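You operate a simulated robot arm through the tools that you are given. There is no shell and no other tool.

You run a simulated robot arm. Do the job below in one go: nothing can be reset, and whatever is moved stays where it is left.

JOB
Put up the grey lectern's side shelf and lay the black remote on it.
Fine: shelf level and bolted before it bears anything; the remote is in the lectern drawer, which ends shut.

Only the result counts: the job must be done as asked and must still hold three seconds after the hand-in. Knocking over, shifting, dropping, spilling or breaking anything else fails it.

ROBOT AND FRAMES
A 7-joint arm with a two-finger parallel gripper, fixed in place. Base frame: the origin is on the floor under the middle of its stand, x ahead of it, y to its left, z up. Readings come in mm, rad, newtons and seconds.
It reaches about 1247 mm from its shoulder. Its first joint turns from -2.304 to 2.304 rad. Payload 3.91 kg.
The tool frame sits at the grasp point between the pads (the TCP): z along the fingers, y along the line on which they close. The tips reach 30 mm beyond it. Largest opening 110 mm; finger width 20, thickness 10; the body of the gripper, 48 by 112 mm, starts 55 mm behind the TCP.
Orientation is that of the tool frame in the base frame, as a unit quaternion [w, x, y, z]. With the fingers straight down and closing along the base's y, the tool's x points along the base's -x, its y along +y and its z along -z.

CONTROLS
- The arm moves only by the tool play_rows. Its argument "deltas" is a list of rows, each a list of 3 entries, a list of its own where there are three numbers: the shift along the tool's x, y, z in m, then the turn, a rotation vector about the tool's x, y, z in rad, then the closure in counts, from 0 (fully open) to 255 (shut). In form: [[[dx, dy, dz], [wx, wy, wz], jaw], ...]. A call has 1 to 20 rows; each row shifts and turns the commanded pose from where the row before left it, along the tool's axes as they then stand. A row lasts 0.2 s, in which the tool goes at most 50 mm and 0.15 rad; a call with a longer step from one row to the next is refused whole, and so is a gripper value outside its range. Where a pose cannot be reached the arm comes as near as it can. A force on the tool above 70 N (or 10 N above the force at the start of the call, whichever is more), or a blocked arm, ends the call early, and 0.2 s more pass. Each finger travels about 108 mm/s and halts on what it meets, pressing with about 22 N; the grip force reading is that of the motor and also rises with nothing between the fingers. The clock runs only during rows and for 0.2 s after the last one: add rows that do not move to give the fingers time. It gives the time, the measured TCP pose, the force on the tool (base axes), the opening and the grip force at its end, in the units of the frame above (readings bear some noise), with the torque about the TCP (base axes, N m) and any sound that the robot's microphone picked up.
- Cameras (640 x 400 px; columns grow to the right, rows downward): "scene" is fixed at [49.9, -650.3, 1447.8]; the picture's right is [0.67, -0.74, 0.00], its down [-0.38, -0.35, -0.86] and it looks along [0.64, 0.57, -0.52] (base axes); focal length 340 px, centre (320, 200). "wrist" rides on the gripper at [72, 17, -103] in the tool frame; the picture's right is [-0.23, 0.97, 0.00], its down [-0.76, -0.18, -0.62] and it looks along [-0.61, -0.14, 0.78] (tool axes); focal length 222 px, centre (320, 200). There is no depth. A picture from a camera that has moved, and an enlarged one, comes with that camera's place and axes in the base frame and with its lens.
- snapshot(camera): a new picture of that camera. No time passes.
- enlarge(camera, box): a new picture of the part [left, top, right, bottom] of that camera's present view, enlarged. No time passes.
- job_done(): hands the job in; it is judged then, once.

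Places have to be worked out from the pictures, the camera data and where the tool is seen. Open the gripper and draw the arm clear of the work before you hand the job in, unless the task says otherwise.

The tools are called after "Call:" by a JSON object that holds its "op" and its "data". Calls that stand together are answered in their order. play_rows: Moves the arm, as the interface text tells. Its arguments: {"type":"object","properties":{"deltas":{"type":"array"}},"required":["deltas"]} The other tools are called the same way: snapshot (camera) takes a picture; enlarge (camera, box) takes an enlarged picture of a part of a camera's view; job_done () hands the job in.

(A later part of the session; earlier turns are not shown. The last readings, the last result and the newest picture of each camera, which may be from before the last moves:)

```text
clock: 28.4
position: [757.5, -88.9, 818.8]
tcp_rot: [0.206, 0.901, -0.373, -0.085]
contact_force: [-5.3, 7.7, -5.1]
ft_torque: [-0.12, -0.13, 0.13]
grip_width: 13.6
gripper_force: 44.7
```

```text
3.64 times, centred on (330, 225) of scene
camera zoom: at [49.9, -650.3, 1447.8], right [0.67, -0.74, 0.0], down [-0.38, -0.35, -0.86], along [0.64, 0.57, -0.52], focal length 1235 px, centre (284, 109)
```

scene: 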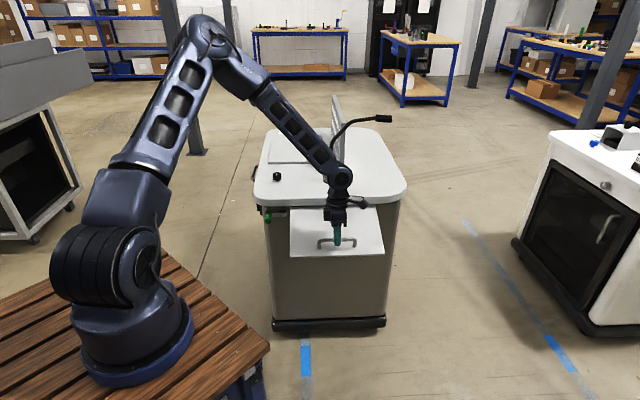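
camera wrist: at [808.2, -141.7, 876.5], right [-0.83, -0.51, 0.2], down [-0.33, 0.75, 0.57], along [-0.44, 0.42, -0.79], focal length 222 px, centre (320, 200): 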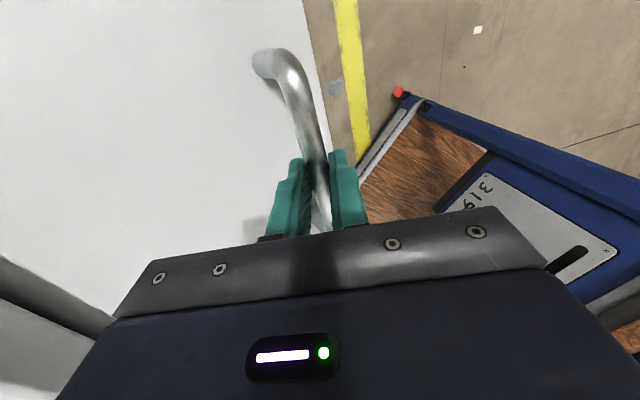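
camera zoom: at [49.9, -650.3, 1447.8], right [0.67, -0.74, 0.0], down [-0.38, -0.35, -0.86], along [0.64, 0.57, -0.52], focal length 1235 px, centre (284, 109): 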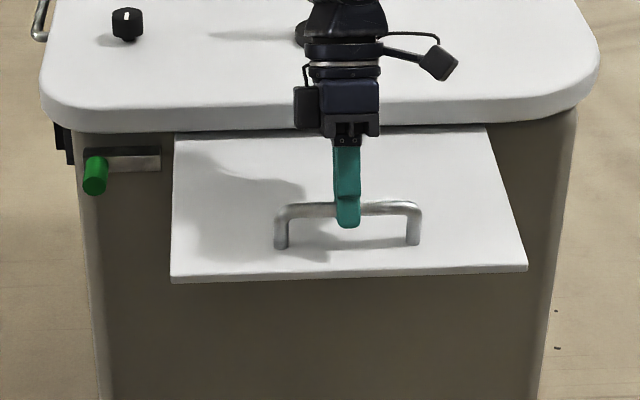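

By projection the shelf is at about 85-86°, so the outer edge still hangs some 15 mm low. I add two more small steps to reach level or slightly over.

Call:
{"op": "play_rows", "data": {"deltas": [[[0, 0.0016, -0.0093], [-0.05, 0, 0], 255], [[0, 0.0016, -0.0093], [-0.05, 0, 0], 255], [[0, 0, 0], [0, 0, 0], 255]]}}

Call:
{"op": "enlarge", "data": {"camera": "scene", "box": [245, 170, 415, 280]}}

Call:
{"op": "enlarge", "data": {"camera": "scene", "box": [250, 190, 310, 240]}}

Call:
{"op": "snapshot", "data": {"camera": "wrist"}}

```text
clock: 29.2
position: [761.3, -85.0, 834.4]
tcp_rot: [0.252, 0.889, -0.368, -0.106]
contact_force: [5.8, 3.2, -53.8]
ft_torque: [0.29, -0.41, -0.03]
grip_width: 14.2
gripper_force: 45.4
```

```text
3.64 times, centred on (330, 225) of scene
camera zoom: at [49.9, -650.3, 1447.8], right [0.67, -0.74, 0.0], down [-0.38, -0.35, -0.86], along [0.64, 0.57, -0.52], focal length 1235 px, centre (284, 109)
```

zoom: 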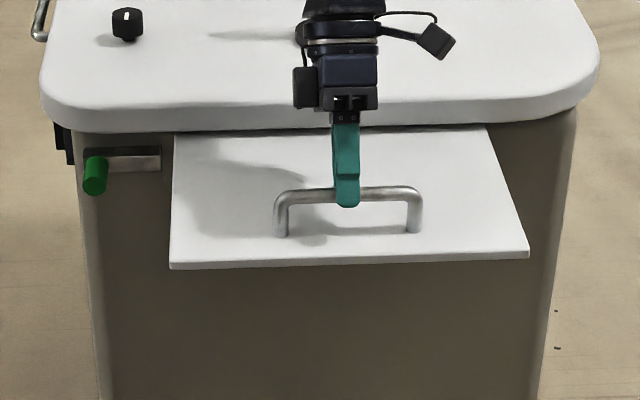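

```text
8.00 times, centred on (280, 215) of scene
camera zoom: at [49.9, -650.3, 1447.8], right [0.67, -0.74, 0.0], down [-0.38, -0.35, -0.86], along [0.64, 0.57, -0.52], focal length 2717 px, centre (640, 80)
```

zoom: 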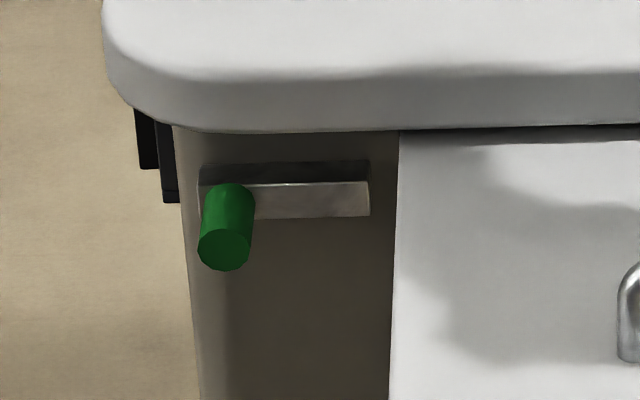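

```text
taken
camera wrist: at [842.2, -107.4, 931.4], right [-0.75, -0.43, 0.51], down [-0.2, 0.88, 0.44], along [-0.64, 0.22, -0.74], focal length 222 px, centre (320, 200)
```

wrist: 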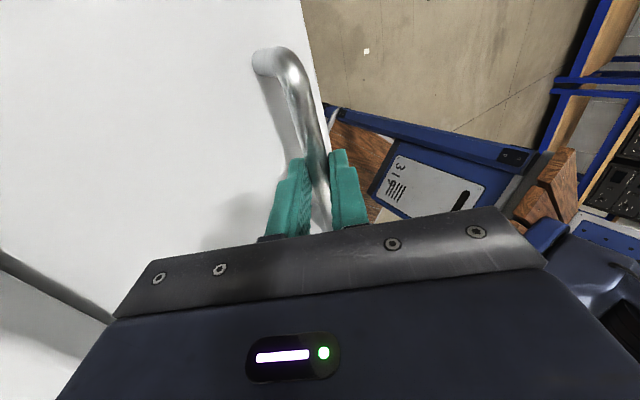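

A 54 N load shows the shelf has met its stop, and the outer edge now projects where a level shelf should be. I back down slightly and read the force: that tells whether the hinge's friction holds the shelf by itself.

Call:
{"op": "play_rows", "data": {"deltas": [[[0, -0.0014, 0.0093], [0.05, 0, 0], 255], [[0, 0, 0], [0, 0, 0], 255]]}}

Call:
{"op": "play_rows", "data": {"deltas": [[[0, -0.0014, 0.0093], [0.05, 0, 0], 255], [[0, 0, 0], [0, 0, 0], 255]]}}

```text
clock: 29.8
position: [759.4, -86.9, 827.7]
tcp_rot: [0.229, 0.896, -0.37, -0.093]
contact_force: [14.8, 26.3, -4.5]
ft_torque: [0.6, -0.53, -0.03]
grip_width: 13.4
gripper_force: 45.2
```

```text
clock: 30.4
position: [757.5, -88.4, 819.3]
tcp_rot: [0.207, 0.901, -0.372, -0.084]
contact_force: [28.8, 37.7, -7.3]
ft_torque: [0.54, -0.97, 0.16]
grip_width: 13.5
gripper_force: 45.1
```

Resolving the readings along the arc, the shelf resists about equally upward and downward (~4 N), so the hinge seems to hold by friction. I bring it back up against the stop, relieve the sideways load, and then will loosen the grip gently.

Call:
{"op": "play_rows", "data": {"deltas": [[[0, 0.0009, -0.0093], [-0.05, 0, 0], 255], [[0, 0.0013, -0.0088], [-0.047, 0, 0], 255], [[0, 0, 0], [0, 0, 0], 255]]}}

```text
clock: 31.2
position: [760.1, -85.0, 834.7]
tcp_rot: [0.251, 0.89, -0.368, -0.104]
contact_force: [34.7, 35.6, -27.5]
ft_torque: [0.38, -1.14, 0.33]
grip_width: 13.5
gripper_force: 45.0
```

The shelf is on its stop again, but the hand still pulls outward with about 50 N. I ease inward 1.2 mm.

Call:
{"op": "play_rows", "data": {"deltas": [[[0, -0.001, -0.0006], [0, 0, 0], 255], [[0, 0, 0], [0, 0, 0], 255]]}}

```text
clock: 31.8
position: [761.5, -85.4, 834.4]
tcp_rot: [0.252, 0.889, -0.368, -0.105]
contact_force: [17.9, 28.3, -35.7]
ft_torque: [0.41, -0.8, 0.22]
grip_width: 13.8
gripper_force: 45.1
```

Still 33 N outward and 36 N up. I ease another millimetre inward and slightly down before loosening.

Call:
{"op": "play_rows", "data": {"deltas": [[[0, -0.0013, 0.0002], [0, 0, 0], 255], [[0, 0, 0], [0, 0, 0], 255]]}}

```text
clock: 32.4
position: [761.6, -84.6, 834.0]
tcp_rot: [0.252, 0.889, -0.368, -0.105]
contact_force: [-3.3, 18.9, -29.8]
ft_torque: [0.64, -0.02, -0.19]
grip_width: 13.9
gripper_force: 45.3
```

Radial load is nearly gone; about 26 N still presses up against the stop. I lower 1 mm, then loosen the fingers only slightly to see whether the shelf stays.

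Call:
{"op": "play_rows", "data": {"deltas": [[[0, -0.0005, 0.0009], [0, 0, 0], 255], [[0, 0, 0], [0, 0, 0], 255]]}}

Call:
{"op": "play_rows", "data": {"deltas": [[[0, 0, 0], [0, 0, 0], 215], [[0, 0, 0], [0, 0, 0], 205], [[0, 0, 0], [0, 0, 0], 205]]}}

Call:
{"op": "enlarge", "data": {"camera": "scene", "box": [245, 170, 415, 280]}}

Call:
{"op": "snapshot", "data": {"camera": "wrist"}}

```text
clock: 33.0
position: [760.6, -85.6, 834.2]
tcp_rot: [0.251, 0.889, -0.369, -0.104]
contact_force: [-15.1, 15.1, -11.6]
ft_torque: [1.01, 0.87, -0.75]
grip_width: 13.9
gripper_force: 44.7
```

```text
clock: 33.8
position: [762.9, -85.3, 835.2]
tcp_rot: [0.25, 0.89, -0.368, -0.104]
contact_force: [-0.3, 0.2, -0.9]
ft_torque: [-0.01, 0.02, 0.02]
grip_width: 21.5
gripper_force: 0.0
```

```text
3.64 times, centred on (330, 225) of scene
camera zoom: at [49.9, -650.3, 1447.8], right [0.67, -0.74, 0.0], down [-0.38, -0.35, -0.86], along [0.64, 0.57, -0.52], focal length 1235 px, centre (284, 109)
```

zoom: 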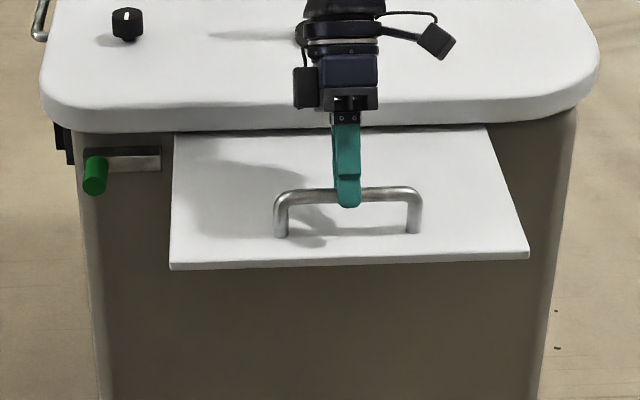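

```text
taken
camera wrist: at [842.6, -107.4, 931.2], right [-0.75, -0.43, 0.51], down [-0.2, 0.88, 0.44], along [-0.63, 0.23, -0.74], focal length 222 px, centre (320, 200)
```

wrist: 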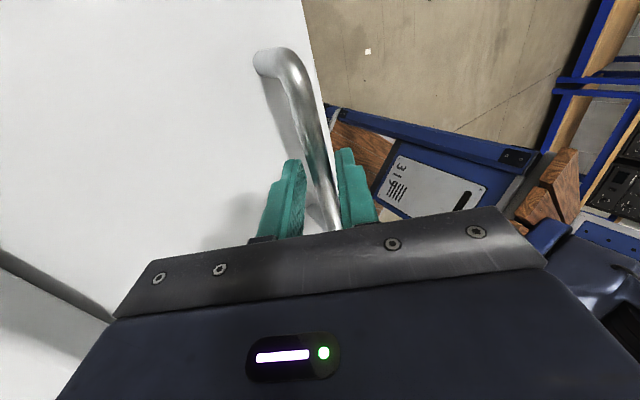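

The fingers are loose with zero force and the shelf stays up on its own. I open a little more, withdraw along the tool axis, and check that it doesn't sag.

Call:
{"op": "play_rows", "data": {"deltas": [[[0, 0, 0], [0, 0, 0], 170], [[0, 0, 0], [0, 0, 0], 170], [[0, 0, -0.02], [0, 0, 0], 170], [[0, 0, -0.025], [0, 0, 0], 170], [[0, 0, -0.03], [0, 0, 0], 170]]}}

Call:
{"op": "snapshot", "data": {"camera": "scene"}}

Call:
{"op": "enlarge", "data": {"camera": "scene", "box": [245, 170, 415, 280]}}

Call:
{"op": "snapshot", "data": {"camera": "wrist"}}

```text
clock: 35.0
position: [790.8, -57.5, 899.8]
tcp_rot: [0.251, 0.889, -0.368, -0.104]
contact_force: [0.7, -0.2, 0.5]
ft_torque: [-0.02, 0.05, -0.01]
grip_width: 36.7
gripper_force: 0.0
```

```text
taken
```

scene: 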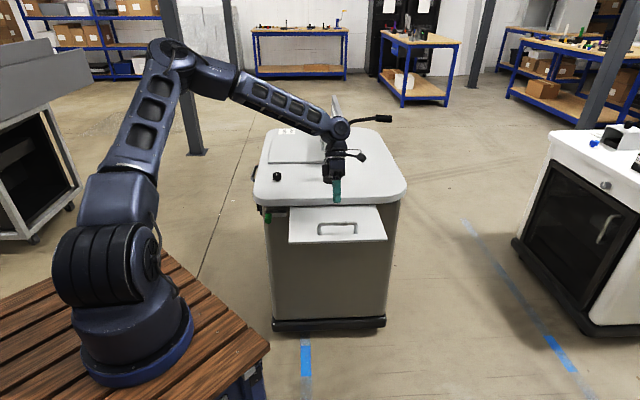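

```text
3.64 times, centred on (330, 225) of scene
camera zoom: at [49.9, -650.3, 1447.8], right [0.67, -0.74, 0.0], down [-0.38, -0.35, -0.86], along [0.64, 0.57, -0.52], focal length 1235 px, centre (284, 109)
```

zoom: 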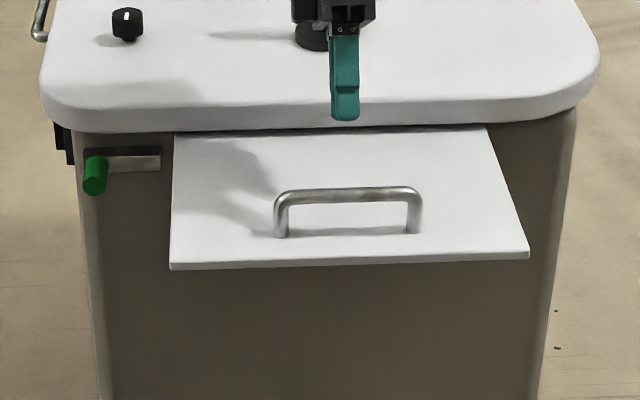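

```text
taken
camera wrist: at [870.6, -79.5, 996.1], right [-0.75, -0.43, 0.51], down [-0.2, 0.88, 0.44], along [-0.63, 0.23, -0.74], focal length 222 px, centre (320, 200)
```

wrist: 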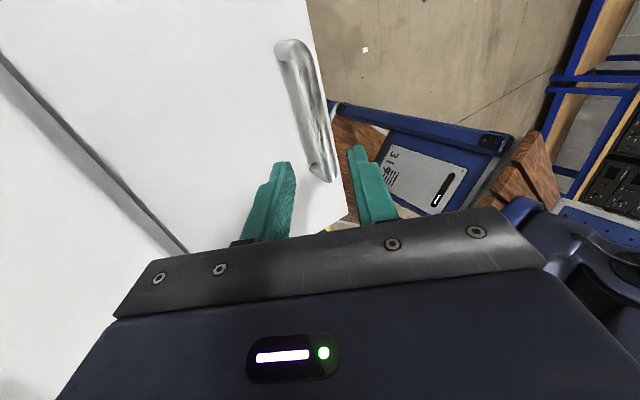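

The shelf stays level on its own. Next is the bolt: I will come from its left side, pointing the closed fingers along the bolt's travel, so the hand stays clear of the shelf. First I lift out, set the tool vertical and move left in free space.

Call:
{"op": "play_rows", "data": {"deltas": [[[0, 0.0274, -0.0066], [0.138, 0, 0], 170], [[0, 0.0274, -0.0066], [0.138, 0, 0], 170], [[0, 0.024, -0.012], [0.138, 0, 0], 255], [[0, 0.02, -0.018], [0.139, 0, 0], 255], [[-0.0413, -0.0153, 0.0038], [0, 0, 0], 255], [[-0.0413, -0.0153, 0.0038], [0, 0, 0], 255], [[-0.0413, -0.0153, 0.0038], [0, 0, 0], 255], [[-0.0413, -0.0153, 0.0038], [0, 0, 0], 255], [[-0.0413, -0.0153, 0.0038], [0, 0, 0], 255], [[-0.0413, -0.0153, 0.0038], [0, 0, 0], 255], [[-0.0413, -0.0153, 0.0038], [0, 0, 0], 255], [[-0.0413, -0.0153, 0.0038], [0, 0, 0], 255]]}}

Call:
{"op": "snapshot", "data": {"camera": "scene"}}

Call:
{"op": "snapshot", "data": {"camera": "wrist"}}

```text
clock: 37.6
position: [586.2, 208.4, 946.0]
tcp_rot: [-0.002, 0.924, -0.382, 0.001]
contact_force: [0.6, -0.7, -0.2]
ft_torque: [0.02, 0.03, 0.02]
grip_width: 0.0
gripper_force: 22.1
```

```text
taken
```

scene: 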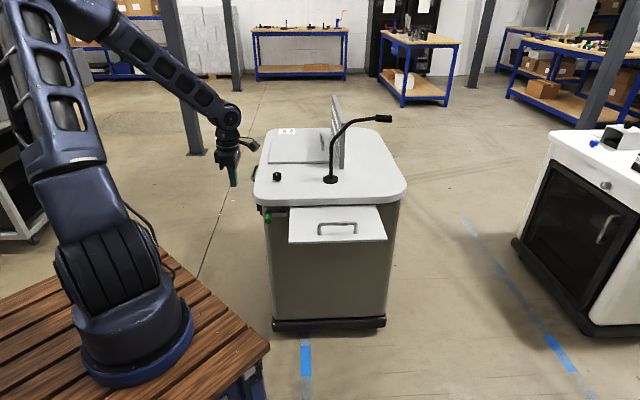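

```text
taken
camera wrist: at [626.5, 144.7, 1048.5], right [-0.85, -0.53, 0.0], down [-0.41, 0.66, 0.62], along [-0.33, 0.53, -0.78], focal length 222 px, centre (320, 200)
```

wrist: 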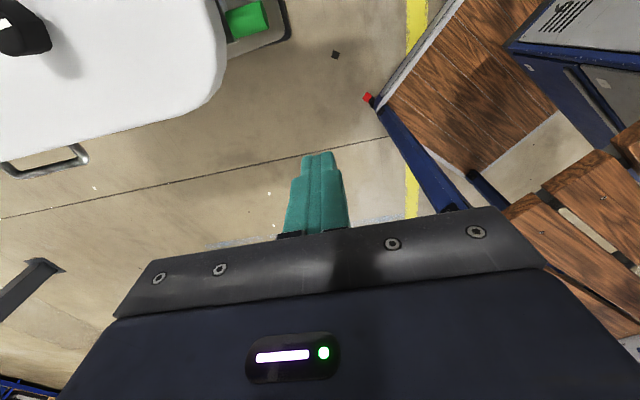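

The hand is free and closed at (586, 208, 946) with the tool vertical. I yaw it by 90° and tilt it to 20° below horizontal, pointing along the bolt's slide direction.

Call:
{"op": "play_rows", "data": {"deltas": [[[0, 0, 0], [0, 0, 0.1428], 255], [[0, 0, 0], [0, 0, 0.1428], 255], [[0, 0, 0], [0, 0, 0.1428], 255], [[0, 0, 0], [0, 0, 0.1428], 255], [[0, 0, 0], [0, 0, 0.1428], 255], [[0, 0, 0], [0, 0, 0.1428], 255], [[0, 0, 0], [0, 0, 0.1428], 255], [[0, 0, 0], [0, 0, 0.1428], 255], [[0, 0, 0], [0, 0, 0.1428], 255], [[0, 0, 0], [0, 0, 0.1428], 255], [[0, 0, 0], [0, 0, 0.1428], 255], [[0, 0, 0], [0.1358, 0, 0], 255], [[0, 0, 0], [0.1358, 0, 0], 255], [[0, 0, 0], [0.1358, 0, 0], 255], [[0, 0, 0], [0.1358, 0, 0], 255], [[0, 0, 0], [0.1358, 0, 0], 255], [[0, 0, 0], [0.1358, 0, 0], 255], [[0, 0, 0], [0.1358, 0, 0], 255], [[0, 0, 0], [0.1358, 0, 0], 255], [[0, 0, 0], [0.1358, 0, 0], 255]]}}

Call:
{"op": "snapshot", "data": {"camera": "wrist"}}

Call:
{"op": "snapshot", "data": {"camera": "scene"}}

```text
clock: 41.8
position: [586.6, 208.1, 944.8]
tcp_rot: [0.222, -0.311, 0.756, -0.531]
contact_force: [0.8, -0.3, -0.4]
ft_torque: [-0.01, 0.0, 0.01]
grip_width: 0.1
gripper_force: 21.6
```

```text
taken
camera wrist: at [463.5, 229.3, 962.7], right [-0.07, 0.4, -0.91], down [0.16, 0.91, 0.38], along [0.98, -0.12, -0.13], focal length 222 px, centre (320, 200)
```

wrist: 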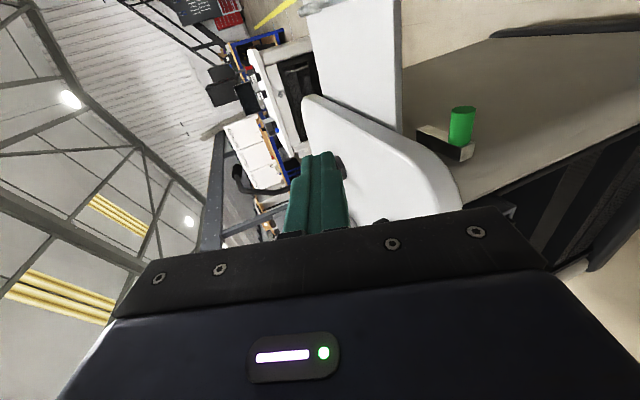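

```text
taken
```

scene: 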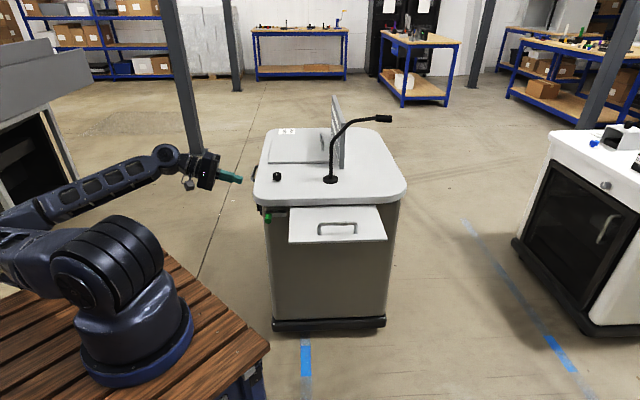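

The pose matches the plan and the wrist view shows the bolt, knob and the shelf edge. I enlarge it to refine the knob and bar positions.

Call:
{"op": "enlarge", "data": {"camera": "wrist", "box": [380, 70, 520, 180]}}

Call:
{"op": "enlarge", "data": {"camera": "wrist", "box": [290, 60, 640, 260]}}

```text
3.64 times, centred on (450, 125) of wrist
camera zoom: at [463.5, 229.3, 962.7], right [-0.07, 0.4, -0.91], down [0.16, 0.91, 0.38], along [0.98, -0.12, -0.13], focal length 808 px, centre (-153, 473)
```

zoom: 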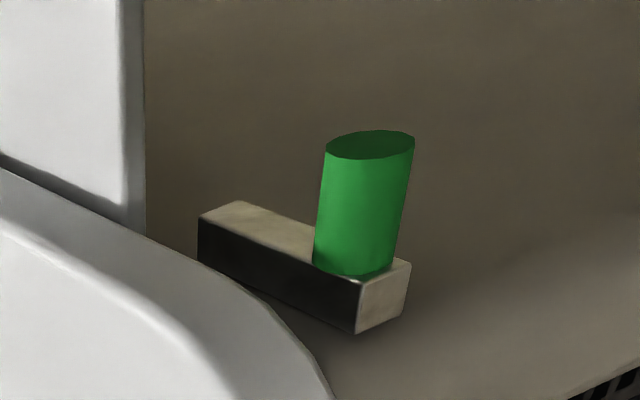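

```text
1.83 times, centred on (465, 160) of wrist
camera zoom: at [463.5, 229.3, 962.7], right [-0.07, 0.4, -0.91], down [0.16, 0.91, 0.38], along [0.98, -0.12, -0.13], focal length 406 px, centre (55, 273)
```

zoom: 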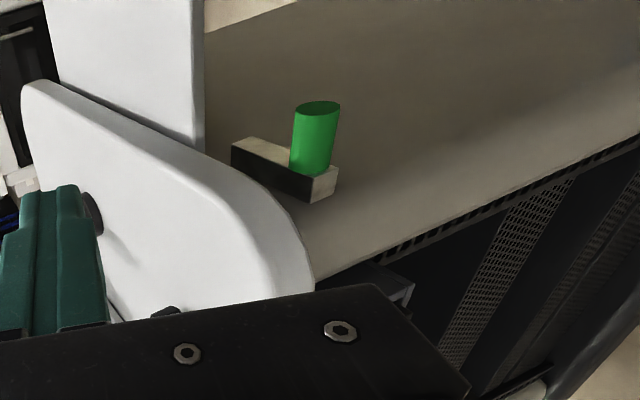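

The shelf edge lines up with a level line to the vanishing point, so it stands level (top near z 779). The knob axis is at about e 360, z 746 (knob from n 602 to 640, 27 mm thick). I lower the closed fingers to its left, about 30 mm short of it.

Call:
{"op": "play_rows", "data": {"deltas": [[[-0.0088, 0.0342, 0.0159], [0, 0, 0], 255], [[-0.0088, 0.0342, 0.0159], [0, 0, 0], 255], [[-0.0088, 0.0342, 0.0159], [0, 0, 0], 255], [[-0.0088, 0.0342, 0.0159], [0, 0, 0], 255], [[-0.0088, 0.0342, 0.0159], [0, 0, 0], 255], [[0, 0, 0], [0, 0, 0], 255]]}}

Call:
{"op": "snapshot", "data": {"camera": "wrist"}}

Call:
{"op": "enlarge", "data": {"camera": "scene", "box": [210, 160, 330, 240]}}

```text
clock: 43.4
position: [617.8, 258.4, 769.9]
tcp_rot: [0.22, -0.311, 0.788, -0.483]
contact_force: [0.5, 0.3, 0.8]
ft_torque: [0.02, 0.0, 0.0]
grip_width: 0.0
gripper_force: 21.3
stopped in row 6: the arm was blocked; the commanded pose is now the measured one
```

```text
taken
camera wrist: at [496.7, 276.3, 795.3], right [-0.11, 0.49, -0.86], down [0.19, 0.86, 0.47], along [0.98, -0.11, -0.19], focal length 222 px, centre (320, 200)
```

wrist: 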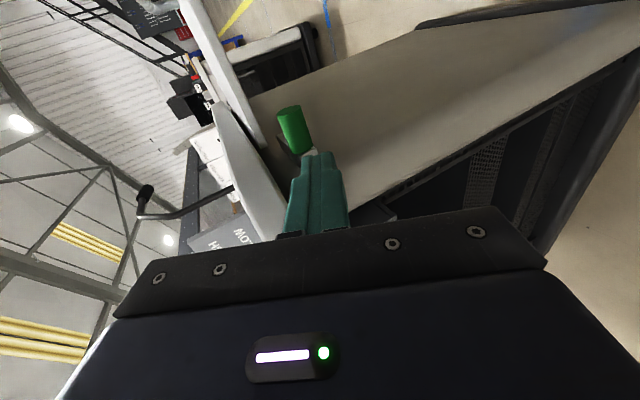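

```text
5.00 times, centred on (270, 200) of scene
camera zoom: at [49.9, -650.3, 1447.8], right [0.67, -0.74, 0.0], down [-0.38, -0.35, -0.86], along [0.64, 0.57, -0.52], focal length 1698 px, centre (570, 200)
```

zoom: 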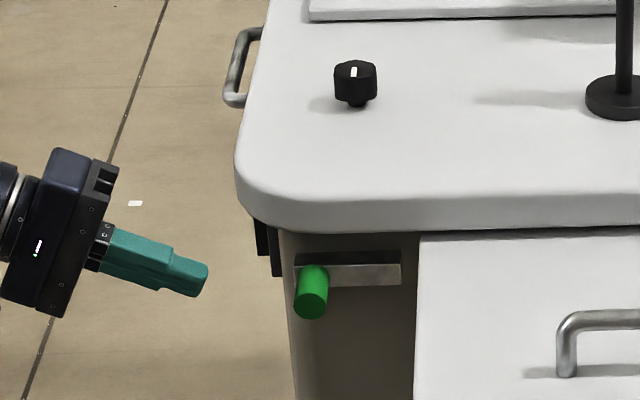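

The arm was blocked short of the goal with no tool contact, most likely by its own posture. I look at the whole scene.

Call:
{"op": "snapshot", "data": {"camera": "scene"}}

```text
taken
```

scene: 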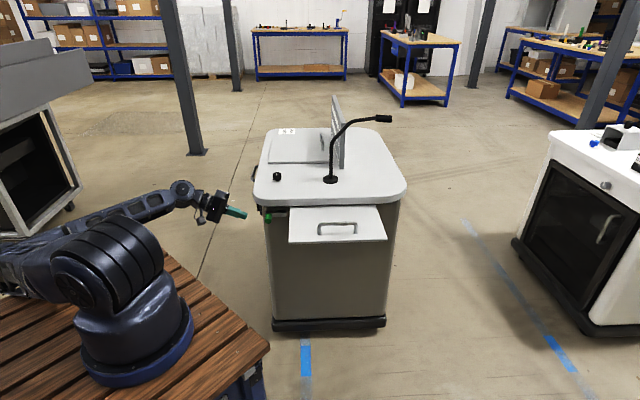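

The elbow had folded low and back, which blocked the move. I retrace up, set the tool vertical again (elbow up), and will push the knob with near-vertical fingers instead.

Call:
{"op": "play_rows", "data": {"deltas": [[[0.0098, -0.0331, -0.013], [0, 0, 0], 255], [[0.0098, -0.0331, -0.013], [0, 0, 0], 255], [[0.0098, -0.0331, -0.013], [0, 0, 0], 255], [[0.0098, -0.0331, -0.013], [0, 0, 0], 255], [[0.0098, -0.0331, -0.013], [0, 0, 0], 255], [[0, 0, 0], [-0.1358, 0, 0], 255], [[0, 0, 0], [-0.1358, 0, 0], 255], [[0, 0, 0], [-0.1358, 0, 0], 255], [[0, 0, 0], [-0.1358, 0, 0], 255], [[0, 0, 0], [-0.1358, 0, 0], 255], [[0, 0, 0], [-0.1358, 0, 0], 255], [[0, 0, 0], [-0.1358, 0, 0], 255], [[0, 0, 0], [-0.1358, 0, 0], 255]]}}

Call:
{"op": "snapshot", "data": {"camera": "scene"}}

```text
clock: 46.2
position: [586.7, 206.3, 943.7]
tcp_rot: [0.028, -0.38, 0.924, -0.005]
contact_force: [-0.3, 0.0, 1.1]
ft_torque: [-0.01, -0.01, -0.01]
grip_width: 0.0
gripper_force: 22.1
```

```text
taken
```

scene: 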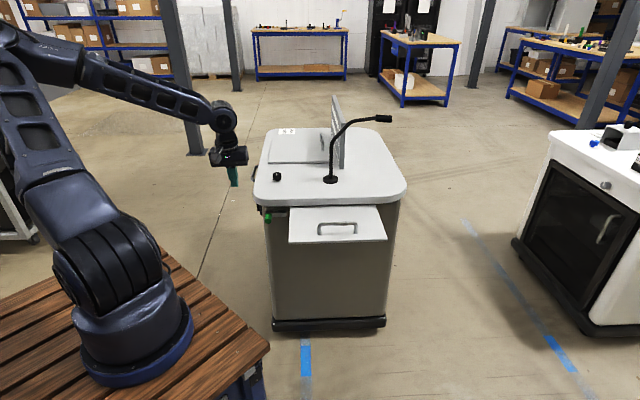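

The arm is elbow-up again with the tool nearly vertical. I roll by -90° so the finger width lies along the bolt's travel, and tilt 20° toward the lectern.

Call:
{"op": "play_rows", "data": {"deltas": [[[0, 0, 0], [0, 0, -0.1428], 255], [[0, 0, 0], [0, 0, -0.1428], 255], [[0, 0, 0], [0, 0, -0.1428], 255], [[0, 0, 0], [0, 0, -0.1428], 255], [[0, 0, 0], [0, 0, -0.1428], 255], [[0, 0, 0], [0, 0, -0.1428], 255], [[0, 0, 0], [0, 0, -0.1428], 255], [[0, 0, 0], [0, 0, -0.1428], 255], [[0, 0, 0], [0, 0, -0.1428], 255], [[0, 0, 0], [0, 0, -0.1428], 255], [[0, 0, 0], [0, 0, -0.1428], 255], [[0, 0, 0], [0.1, 0, 0], 255], [[0, 0, 0], [0.1, 0, 0], 255], [[0, 0, 0], [0.1, 0, 0], 255]]}}

```text
clock: 49.2
position: [586.8, 207.3, 943.0]
tcp_rot: [-0.152, 0.91, -0.377, 0.082]
contact_force: [0.0, 0.0, 0.5]
ft_torque: [0.0, -0.02, -0.03]
grip_width: 0.0
gripper_force: 21.9
```

Orientation is right within 2°. I correct that and lower the closed fingers to the left of the knob, about 18 mm short.

Call:
{"op": "play_rows", "data": {"deltas": [[[0.0087, 0.0037, 0.0362], [0, 0, 0], 255], [[0.0087, 0.0037, 0.0362], [0, 0, 0], 255], [[0.0087, 0.0037, 0.0362], [0, 0, 0], 255], [[0.0087, 0.0037, 0.0362], [0, 0, 0], 255], [[0.0087, 0.0037, 0.0362], [0, 0, 0], 255], [[0, 0, 0], [0, -0.035, 0], 255]]}}

Call:
{"op": "snapshot", "data": {"camera": "wrist"}}

Call:
{"op": "enlarge", "data": {"camera": "scene", "box": [210, 160, 330, 240]}}

Call:
{"op": "snapshot", "data": {"camera": "scene"}}

```text
clock: 50.6
position: [652.9, 203.3, 768.4]
tcp_rot: [-0.16, 0.911, -0.375, 0.066]
contact_force: [0.4, 0.0, 0.1]
ft_torque: [0.0, -0.01, 0.01]
grip_width: 0.0
gripper_force: 21.9
```

```text
taken
camera wrist: at [670.5, 116.3, 860.0], right [-0.81, -0.49, -0.33], down [-0.57, 0.5, 0.65], along [-0.15, 0.71, -0.69], focal length 222 px, centre (320, 200)
```

wrist: 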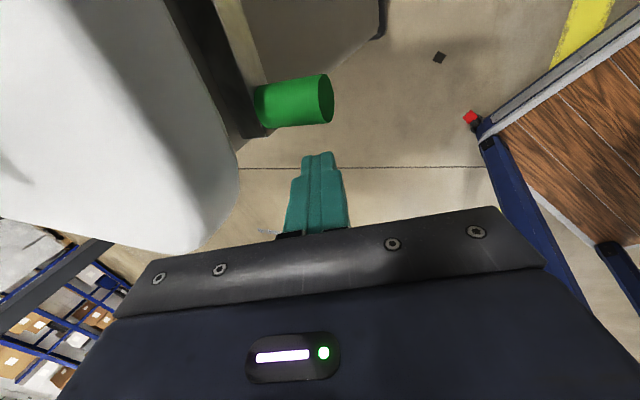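

```text
5.00 times, centred on (270, 200) of scene
camera zoom: at [49.9, -650.3, 1447.8], right [0.67, -0.74, 0.0], down [-0.38, -0.35, -0.86], along [0.64, 0.57, -0.52], focal length 1698 px, centre (570, 200)
```

zoom: 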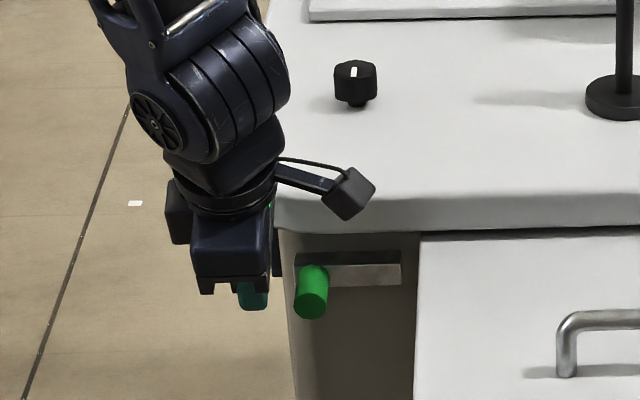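

```text
taken
```

scene: 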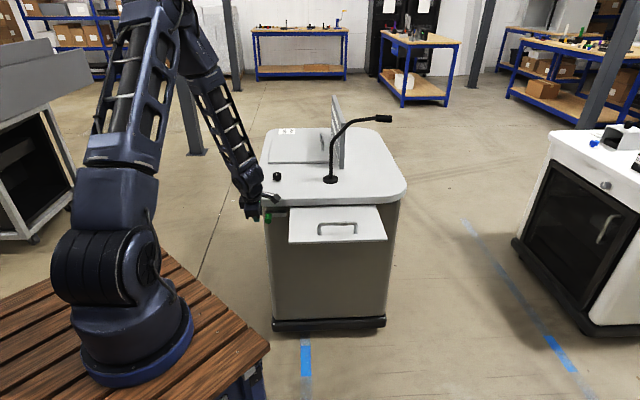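

The closed fingers stand left of the knob, overlapping its length. I push along the bolt's direction in small steps, watching force and sound.

Call:
{"op": "play_rows", "data": {"deltas": [[[0.008, 0, 0], [0, 0, 0], 255], [[0.008, 0, 0], [0, 0, 0], 255], [[0.005, 0, 0], [0, 0, 0], 255], [[0.005, 0, 0], [0, 0, 0], 255]]}}

Call:
{"op": "enlarge", "data": {"camera": "scene", "box": [210, 160, 330, 240]}}

Call:
{"op": "snapshot", "data": {"camera": "wrist"}}

```text
clock: 51.6
position: [671.9, 183.1, 767.9]
tcp_rot: [-0.16, 0.911, -0.374, 0.066]
contact_force: [1.1, 0.2, -0.9]
ft_torque: [0.0, 0.0, 0.01]
grip_width: 0.4
gripper_force: 22.0
```

```text
5.00 times, centred on (270, 200) of scene
camera zoom: at [49.9, -650.3, 1447.8], right [0.67, -0.74, 0.0], down [-0.38, -0.35, -0.86], along [0.64, 0.57, -0.52], focal length 1698 px, centre (570, 200)
```

zoom: 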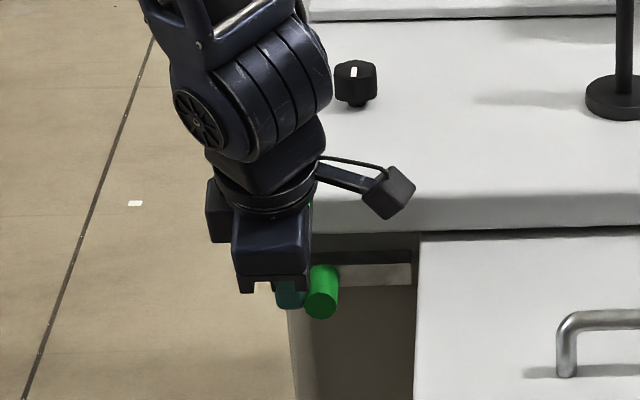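

```text
taken
camera wrist: at [689.3, 97.3, 860.1], right [-0.81, -0.49, -0.33], down [-0.57, 0.5, 0.65], along [-0.15, 0.71, -0.69], focal length 222 px, centre (320, 200)
```

wrist: 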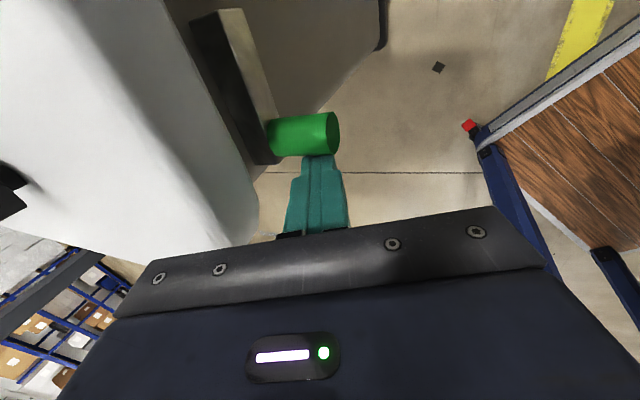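

The bolt slides easily with about 1 N; its tip is now at the shelf's edge. I continue in 4 mm steps.

Call:
{"op": "play_rows", "data": {"deltas": [[[0.004, 0, 0], [0, 0, 0], 255], [[0.004, 0, 0], [0, 0, 0], 255], [[0.004, 0, 0], [0, 0, 0], 255], [[0.004, 0, 0], [0, 0, 0], 255]]}}

Call:
{"op": "enlarge", "data": {"camera": "scene", "box": [230, 170, 350, 250]}}

Call:
{"op": "snapshot", "data": {"camera": "wrist"}}

```text
clock: 52.6
position: [682.9, 173.6, 768.4]
tcp_rot: [-0.16, 0.911, -0.374, 0.066]
contact_force: [-1.5, 0.1, 0.3]
ft_torque: [0.02, 0.02, 0.04]
grip_width: 0.0
gripper_force: 22.3
```

```text
5.00 times, centred on (290, 210) of scene
camera zoom: at [49.9, -650.3, 1447.8], right [0.67, -0.74, 0.0], down [-0.38, -0.35, -0.86], along [0.64, 0.57, -0.52], focal length 1698 px, centre (470, 150)
```

zoom: 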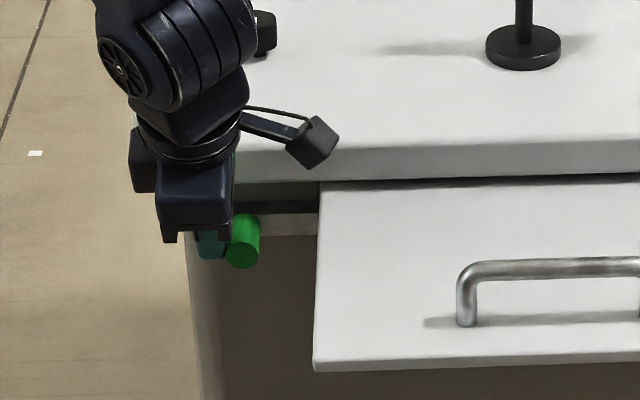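

```text
taken
camera wrist: at [700.2, 86.1, 859.9], right [-0.81, -0.49, -0.33], down [-0.57, 0.5, 0.65], along [-0.15, 0.71, -0.69], focal length 222 px, centre (320, 200)
```

wrist: 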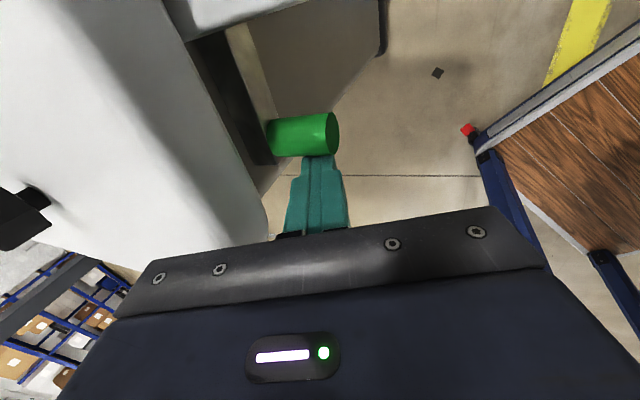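

The bolt has passed under the shelf's edge with no resistance. I continue and watch for its end stop.

Call:
{"op": "play_rows", "data": {"deltas": [[[0.004, 0, 0], [0, 0, 0], 255], [[0.004, 0, 0], [0, 0, 0], 255], [[0.004, 0, 0], [0, 0, 0], 255], [[0.004, 0, 0], [0, 0, 0], 255]]}}

Call:
{"op": "enlarge", "data": {"camera": "scene", "box": [230, 170, 350, 250]}}

Call:
{"op": "snapshot", "data": {"camera": "wrist"}}

```text
clock: 53.6
position: [694.9, 163.0, 768.8]
tcp_rot: [-0.16, 0.911, -0.374, 0.065]
contact_force: [-0.3, -0.5, 0.5]
ft_torque: [0.01, 0.02, 0.01]
grip_width: 0.0
gripper_force: 22.3
```

```text
5.00 times, centred on (290, 210) of scene
camera zoom: at [49.9, -650.3, 1447.8], right [0.67, -0.74, 0.0], down [-0.38, -0.35, -0.86], along [0.64, 0.57, -0.52], focal length 1698 px, centre (470, 150)
```

zoom: 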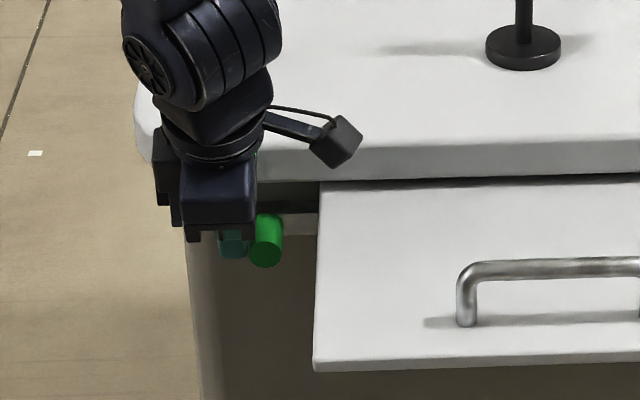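

```text
taken
camera wrist: at [711.5, 75.2, 859.7], right [-0.81, -0.49, -0.33], down [-0.57, 0.5, 0.65], along [-0.15, 0.71, -0.69], focal length 222 px, centre (320, 200)
```

wrist: 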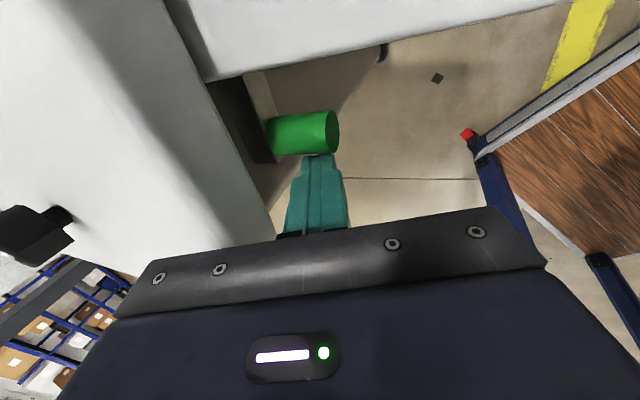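

About 40 mm of travel so far, still no resistance. I continue in small steps.

Call:
{"op": "play_rows", "data": {"deltas": [[[0.004, 0, 0], [0, 0, 0], 255], [[0.004, 0, 0], [0, 0, 0], 255], [[0.004, 0, 0], [0, 0, 0], 255], [[0.0, 0, 0], [0, 0, 0], 255]]}}

Call:
{"op": "enlarge", "data": {"camera": "scene", "box": [230, 170, 350, 250]}}

```text
clock: 54.5
position: [697.1, 160.4, 767.8]
tcp_rot: [-0.162, 0.913, -0.369, 0.06]
contact_force: [-21.8, 11.2, 12.3]
ft_torque: [0.21, 0.38, 0.09]
grip_width: 0.0
gripper_force: 22.1
stopped in row 4: the force on the tool passed its limit at 74 N (the readings are from after the stop); the commanded pose is now the measured one
```

```text
5.00 times, centred on (290, 210) of scene
camera zoom: at [49.9, -650.3, 1447.8], right [0.67, -0.74, 0.0], down [-0.38, -0.35, -0.86], along [0.64, 0.57, -0.52], focal length 1698 px, centre (470, 150)
```

zoom: 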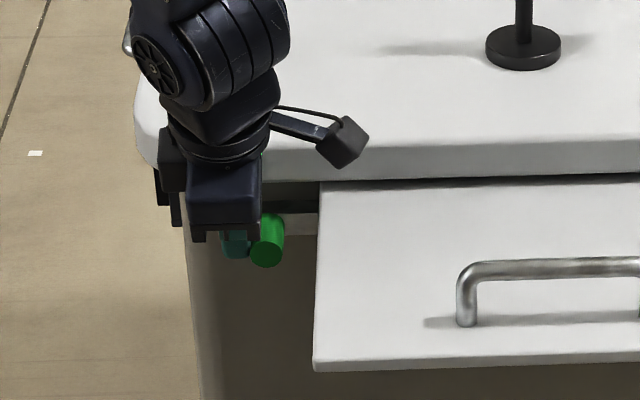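

The bolt met its end stop after about 43 mm of travel, some 28 mm under the shelf. I back the fingers off and check that bolt and shelf stay put.

Call:
{"op": "play_rows", "data": {"deltas": [[[-0.01, 0, 0], [0, 0, 0], 255], [[-0.02, 0, 0], [0, 0, 0], 255], [[-0.03, 0, 0], [0, 0, 0], 255], [[0, 0, -0.03], [0, 0, 0], 255], [[0, 0, -0.04], [0, 0, 0], 255], [[0, 0, -0.04], [0, 0, 0], 255], [[0, 0, -0.04], [0, 0, 0], 255]]}}

Call:
{"op": "enlarge", "data": {"camera": "scene", "box": [245, 170, 405, 270]}}

Call:
{"op": "snapshot", "data": {"camera": "wrist"}}

```text
clock: 56.0
position: [621.2, 159.5, 908.2]
tcp_rot: [-0.161, 0.912, -0.372, 0.061]
contact_force: [1.5, -2.1, 0.0]
ft_torque: [0.2, 0.07, 0.05]
grip_width: 0.1
gripper_force: 22.1
```

```text
4.00 times, centred on (325, 220) of scene
camera zoom: at [49.9, -650.3, 1447.8], right [0.67, -0.74, 0.0], down [-0.38, -0.35, -0.86], along [0.64, 0.57, -0.52], focal length 1358 px, centre (300, 120)
```

zoom: 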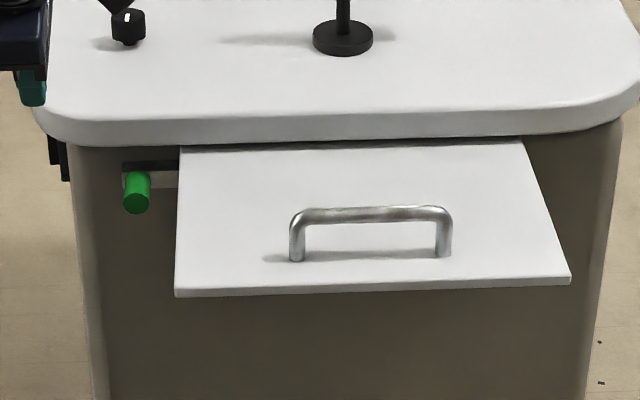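

```text
taken
camera wrist: at [639.7, 72.4, 998.9], right [-0.8, -0.5, -0.33], down [-0.57, 0.5, 0.65], along [-0.16, 0.71, -0.68], focal length 222 px, centre (320, 200)
```

wrist: 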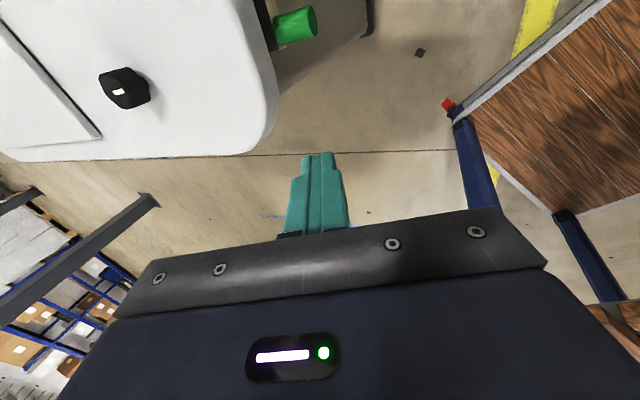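

The bolt stays engaged and the shelf is unchanged. Now the drawer: I move to the left side in free space and start turning the tool to face the drawer handle.

Call:
{"op": "play_rows", "data": {"deltas": [[[-0.0295, -0.0332, 0.0063], [0, 0, 0], 200], [[-0.0295, -0.0332, 0.0063], [0, 0, 0], 151], [[-0.0295, -0.0332, 0.0063], [0, 0, 0], 151], [[-0.0295, -0.0332, 0.0063], [0, 0, 0], 151], [[-0.0295, -0.0332, 0.0063], [0, 0, 0], 151], [[-0.0295, -0.0332, 0.0063], [0, 0, 0], 151], [[-0.0295, -0.0332, 0.0063], [0, 0, 0], 151], [[-0.0295, -0.0332, 0.0063], [0, 0, 0], 151], [[-0.0295, -0.0332, 0.0063], [0, 0, 0], 151], [[0, 0, 0], [-0.1163, 0, 0], 151], [[0, 0, 0], [-0.1163, 0, 0], 151], [[0, 0, 0], [-0.1163, 0, 0], 151], [[0, 0, 0], [0, 0, 0.1428], 151], [[0, 0, 0], [0, 0, 0.1428], 151], [[0, 0, 0], [0, 0, 0.1428], 151], [[0, 0, 0], [0, 0, 0.1428], 151], [[0, 0, 0], [0, 0, 0.1428], 151], [[0, 0, 0], [0, 0, 0.1428], 151], [[0, 0, 0], [0, 0, 0.1428], 151], [[0, 0, 0], [0, 0, 0.1428], 151]]}}

Call:
{"op": "play_rows", "data": {"deltas": [[[0, 0, 0], [0, 0, 0.1428], 151], [[0, 0, 0], [0, 0, 0.1428], 151], [[0, 0, 0], [0, 0, 0.1428], 151], [[0, 0, 0], [0.1309, 0, 0], 151], [[0, 0, 0], [0.1309, 0, 0], 151], [[0, 0, 0], [0.1309, 0, 0], 151], [[0, 0, 0], [0.1309, 0, 0], 151], [[0, 0, 0], [0.1309, 0, 0], 151], [[0, 0, 0], [0.1309, 0, 0], 151]]}}

Call:
{"op": "snapshot", "data": {"camera": "scene"}}

Call:
{"op": "snapshot", "data": {"camera": "wrist"}}

```text
clock: 60.2
position: [639.5, 562.9, 959.8]
tcp_rot: [-0.001, -0.576, 0.818, 0.003]
contact_force: [0.6, -0.5, 0.2]
ft_torque: [0.01, -0.01, 0.01]
grip_width: 44.7
gripper_force: 0.0
```

```text
clock: 62.2
position: [641.3, 562.8, 958.5]
tcp_rot: [0.149, -0.36, 0.852, -0.35]
contact_force: [0.4, -0.7, 0.6]
ft_torque: [0.04, 0.06, 0.0]
grip_width: 44.7
gripper_force: 0.0
```

```text
taken
```

scene: 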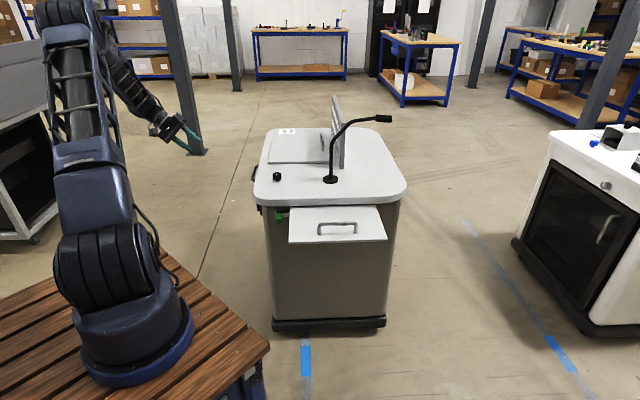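

```text
taken
camera wrist: at [530.5, 570.3, 1021.4], right [-0.34, 0.65, -0.68], down [0.31, 0.76, 0.57], along [0.89, -0.02, -0.46], focal length 222 px, centre (320, 200)
```

wrist: 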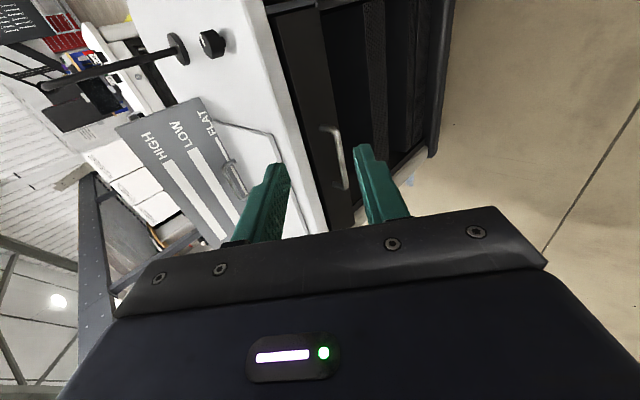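

The tool now points 45° down toward the drawer, x along the handle's length. I enlarge the drawer front to refine the handle position.

Call:
{"op": "enlarge", "data": {"camera": "wrist", "box": [240, 0, 480, 240]}}

Call:
{"op": "enlarge", "data": {"camera": "wrist", "box": [290, 100, 370, 220]}}

Call:
{"op": "enlarge", "data": {"camera": "scene", "box": [240, 140, 290, 230]}}

```text
1.67 times, centred on (360, 120) of wrist
camera zoom: at [530.5, 570.3, 1021.4], right [-0.34, 0.65, -0.68], down [0.31, 0.76, 0.57], along [0.89, -0.02, -0.46], focal length 370 px, centre (253, 333)
```

zoom: 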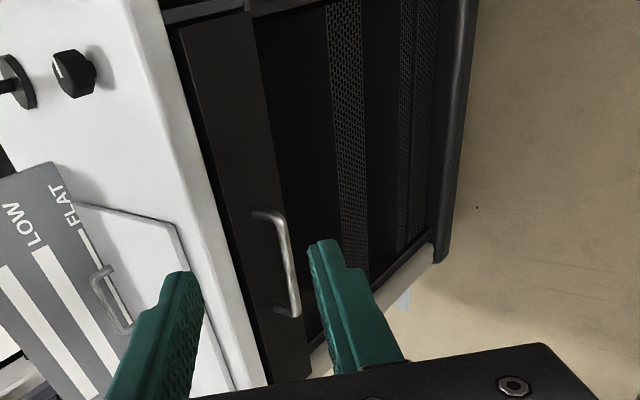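

```text
3.33 times, centred on (330, 160) of wrist
camera zoom: at [530.5, 570.3, 1021.4], right [-0.34, 0.65, -0.68], down [0.31, 0.76, 0.57], along [0.89, -0.02, -0.46], focal length 740 px, centre (287, 333)
```

zoom: 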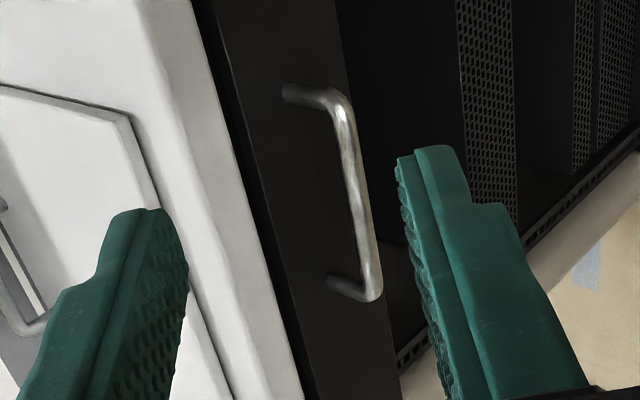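

```text
4.44 times, centred on (265, 185) of scene
camera zoom: at [49.9, -650.3, 1447.8], right [0.67, -0.74, 0.0], down [-0.38, -0.35, -0.86], along [0.64, 0.57, -0.52], focal length 1509 px, centre (564, 267)
```

zoom: 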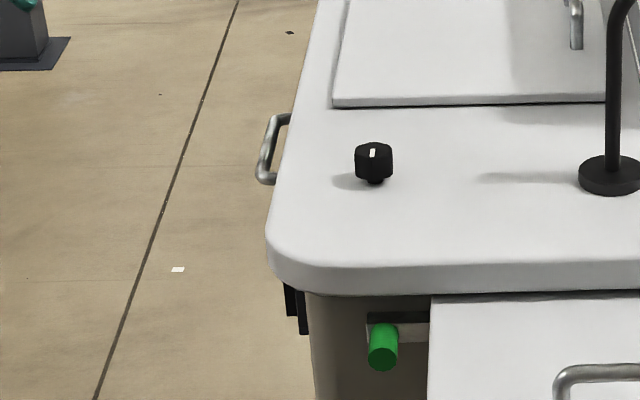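

The handle bar refines to n 945-1077, e 261, z 737, standing 45 mm off the drawer front; its middle is at about (899, 530, 737). I move to a pre-grasp 120 mm back along the tool axis.

Call:
{"op": "play_rows", "data": {"deltas": [[[-0.026, 0.0014, 0.0289], [0, 0, 0], 151], [[-0.026, 0.0014, 0.0289], [0, 0, 0], 151], [[-0.026, 0.0014, 0.0289], [0, 0, 0], 151], [[-0.026, 0.0014, 0.0289], [0, 0, 0], 151], [[-0.026, 0.0014, 0.0289], [0, 0, 0], 151], [[-0.026, 0.0014, 0.0289], [0, 0, 0], 151], [[0, 0, 0], [0, 0, 0], 151]]}}

Call:
{"op": "snapshot", "data": {"camera": "wrist"}}

Call:
{"op": "snapshot", "data": {"camera": "scene"}}

```text
clock: 63.9
position: [831.0, 595.9, 829.2]
tcp_rot: [0.147, -0.361, 0.852, -0.35]
contact_force: [-0.7, 0.5, 0.5]
ft_torque: [0.02, 0.03, -0.01]
grip_width: 44.9
gripper_force: 0.1
```

```text
taken
camera wrist: at [721.9, 602.7, 891.2], right [-0.34, 0.65, -0.68], down [0.31, 0.76, 0.57], along [0.89, -0.02, -0.46], focal length 222 px, centre (320, 200)
```

wrist: 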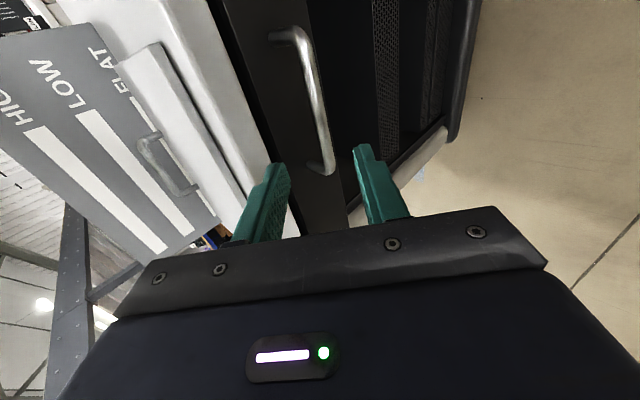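

```text
taken
```

scene: 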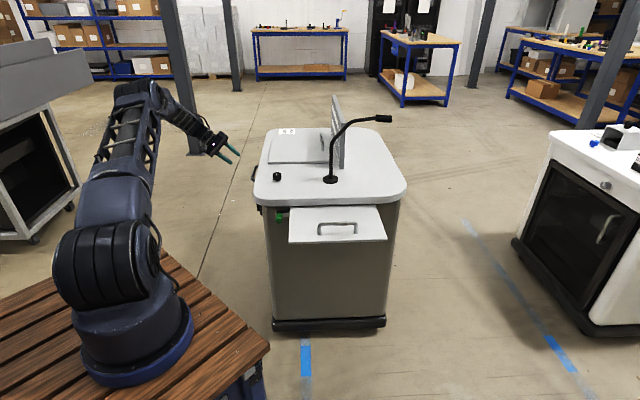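

The bar lies between the fingers ahead. I advance 90 mm and check.

Call:
{"op": "play_rows", "data": {"deltas": [[[0, -0.001, 0.03], [0, 0, 0], 151], [[0, -0.001, 0.03], [0, 0, 0], 151], [[0, 0, 0.03], [0, 0, 0], 151], [[0, 0, 0], [0, 0, 0], 151]]}}

Call:
{"op": "snapshot", "data": {"camera": "wrist"}}

```text
clock: 64.8
position: [878.0, 550.1, 765.8]
tcp_rot: [0.148, -0.361, 0.852, -0.35]
contact_force: [0.1, 0.4, -0.7]
ft_torque: [0.0, 0.0, 0.01]
grip_width: 44.7
gripper_force: 0.0
```

```text
taken
camera wrist: at [769.0, 556.9, 828.4], right [-0.34, 0.65, -0.68], down [0.31, 0.76, 0.57], along [0.89, -0.02, -0.46], focal length 222 px, centre (320, 200)
```

wrist: 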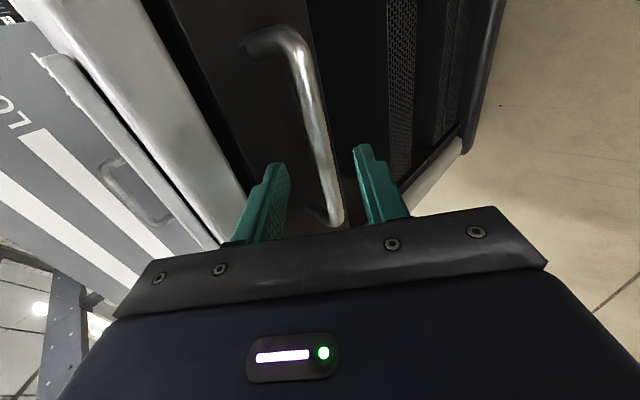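

The alignment is as good as on the shelf handle. I advance 30 mm more and close on the bar.

Call:
{"op": "play_rows", "data": {"deltas": [[[0, 0, 0.015], [0, 0, 0], 151], [[0, 0.001, 0.015], [0, 0, 0], 151], [[0, 0, 0], [0, 0, 0], 200], [[0, 0, 0], [0, 0, 0], 255], [[0, 0, 0], [0, 0, 0], 255]]}}

Call:
{"op": "snapshot", "data": {"camera": "wrist"}}

```text
clock: 66.0
position: [892.2, 536.3, 744.8]
tcp_rot: [0.147, -0.361, 0.852, -0.35]
contact_force: [-0.9, 3.5, -6.6]
ft_torque: [0.63, -0.5, -0.3]
grip_width: 13.5
gripper_force: 45.4
```

```text
taken
camera wrist: at [782.7, 542.9, 806.0], right [-0.34, 0.65, -0.68], down [0.31, 0.76, 0.57], along [0.89, -0.02, -0.46], focal length 222 px, centre (320, 200)
```

wrist: 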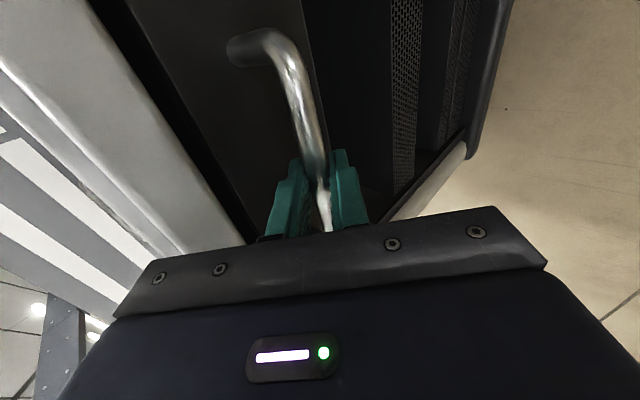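

The bar is held. I try a gentle pull straight out (along (-0.71, 0.71, 0)) to learn whether the drawer is free.

Call:
{"op": "play_rows", "data": {"deltas": [[[0, 0.0021, -0.0021], [0, 0, 0], 255], [[0, 0.0021, -0.0021], [0, 0, 0], 255], [[0, 0, 0], [0, 0, 0], 255]]}}

```text
clock: 66.8
position: [888.6, 539.7, 745.5]
tcp_rot: [0.147, -0.361, 0.852, -0.35]
contact_force: [7.1, 3.9, -11.3]
ft_torque: [0.45, -0.38, -0.52]
grip_width: 13.7
gripper_force: 45.2
```

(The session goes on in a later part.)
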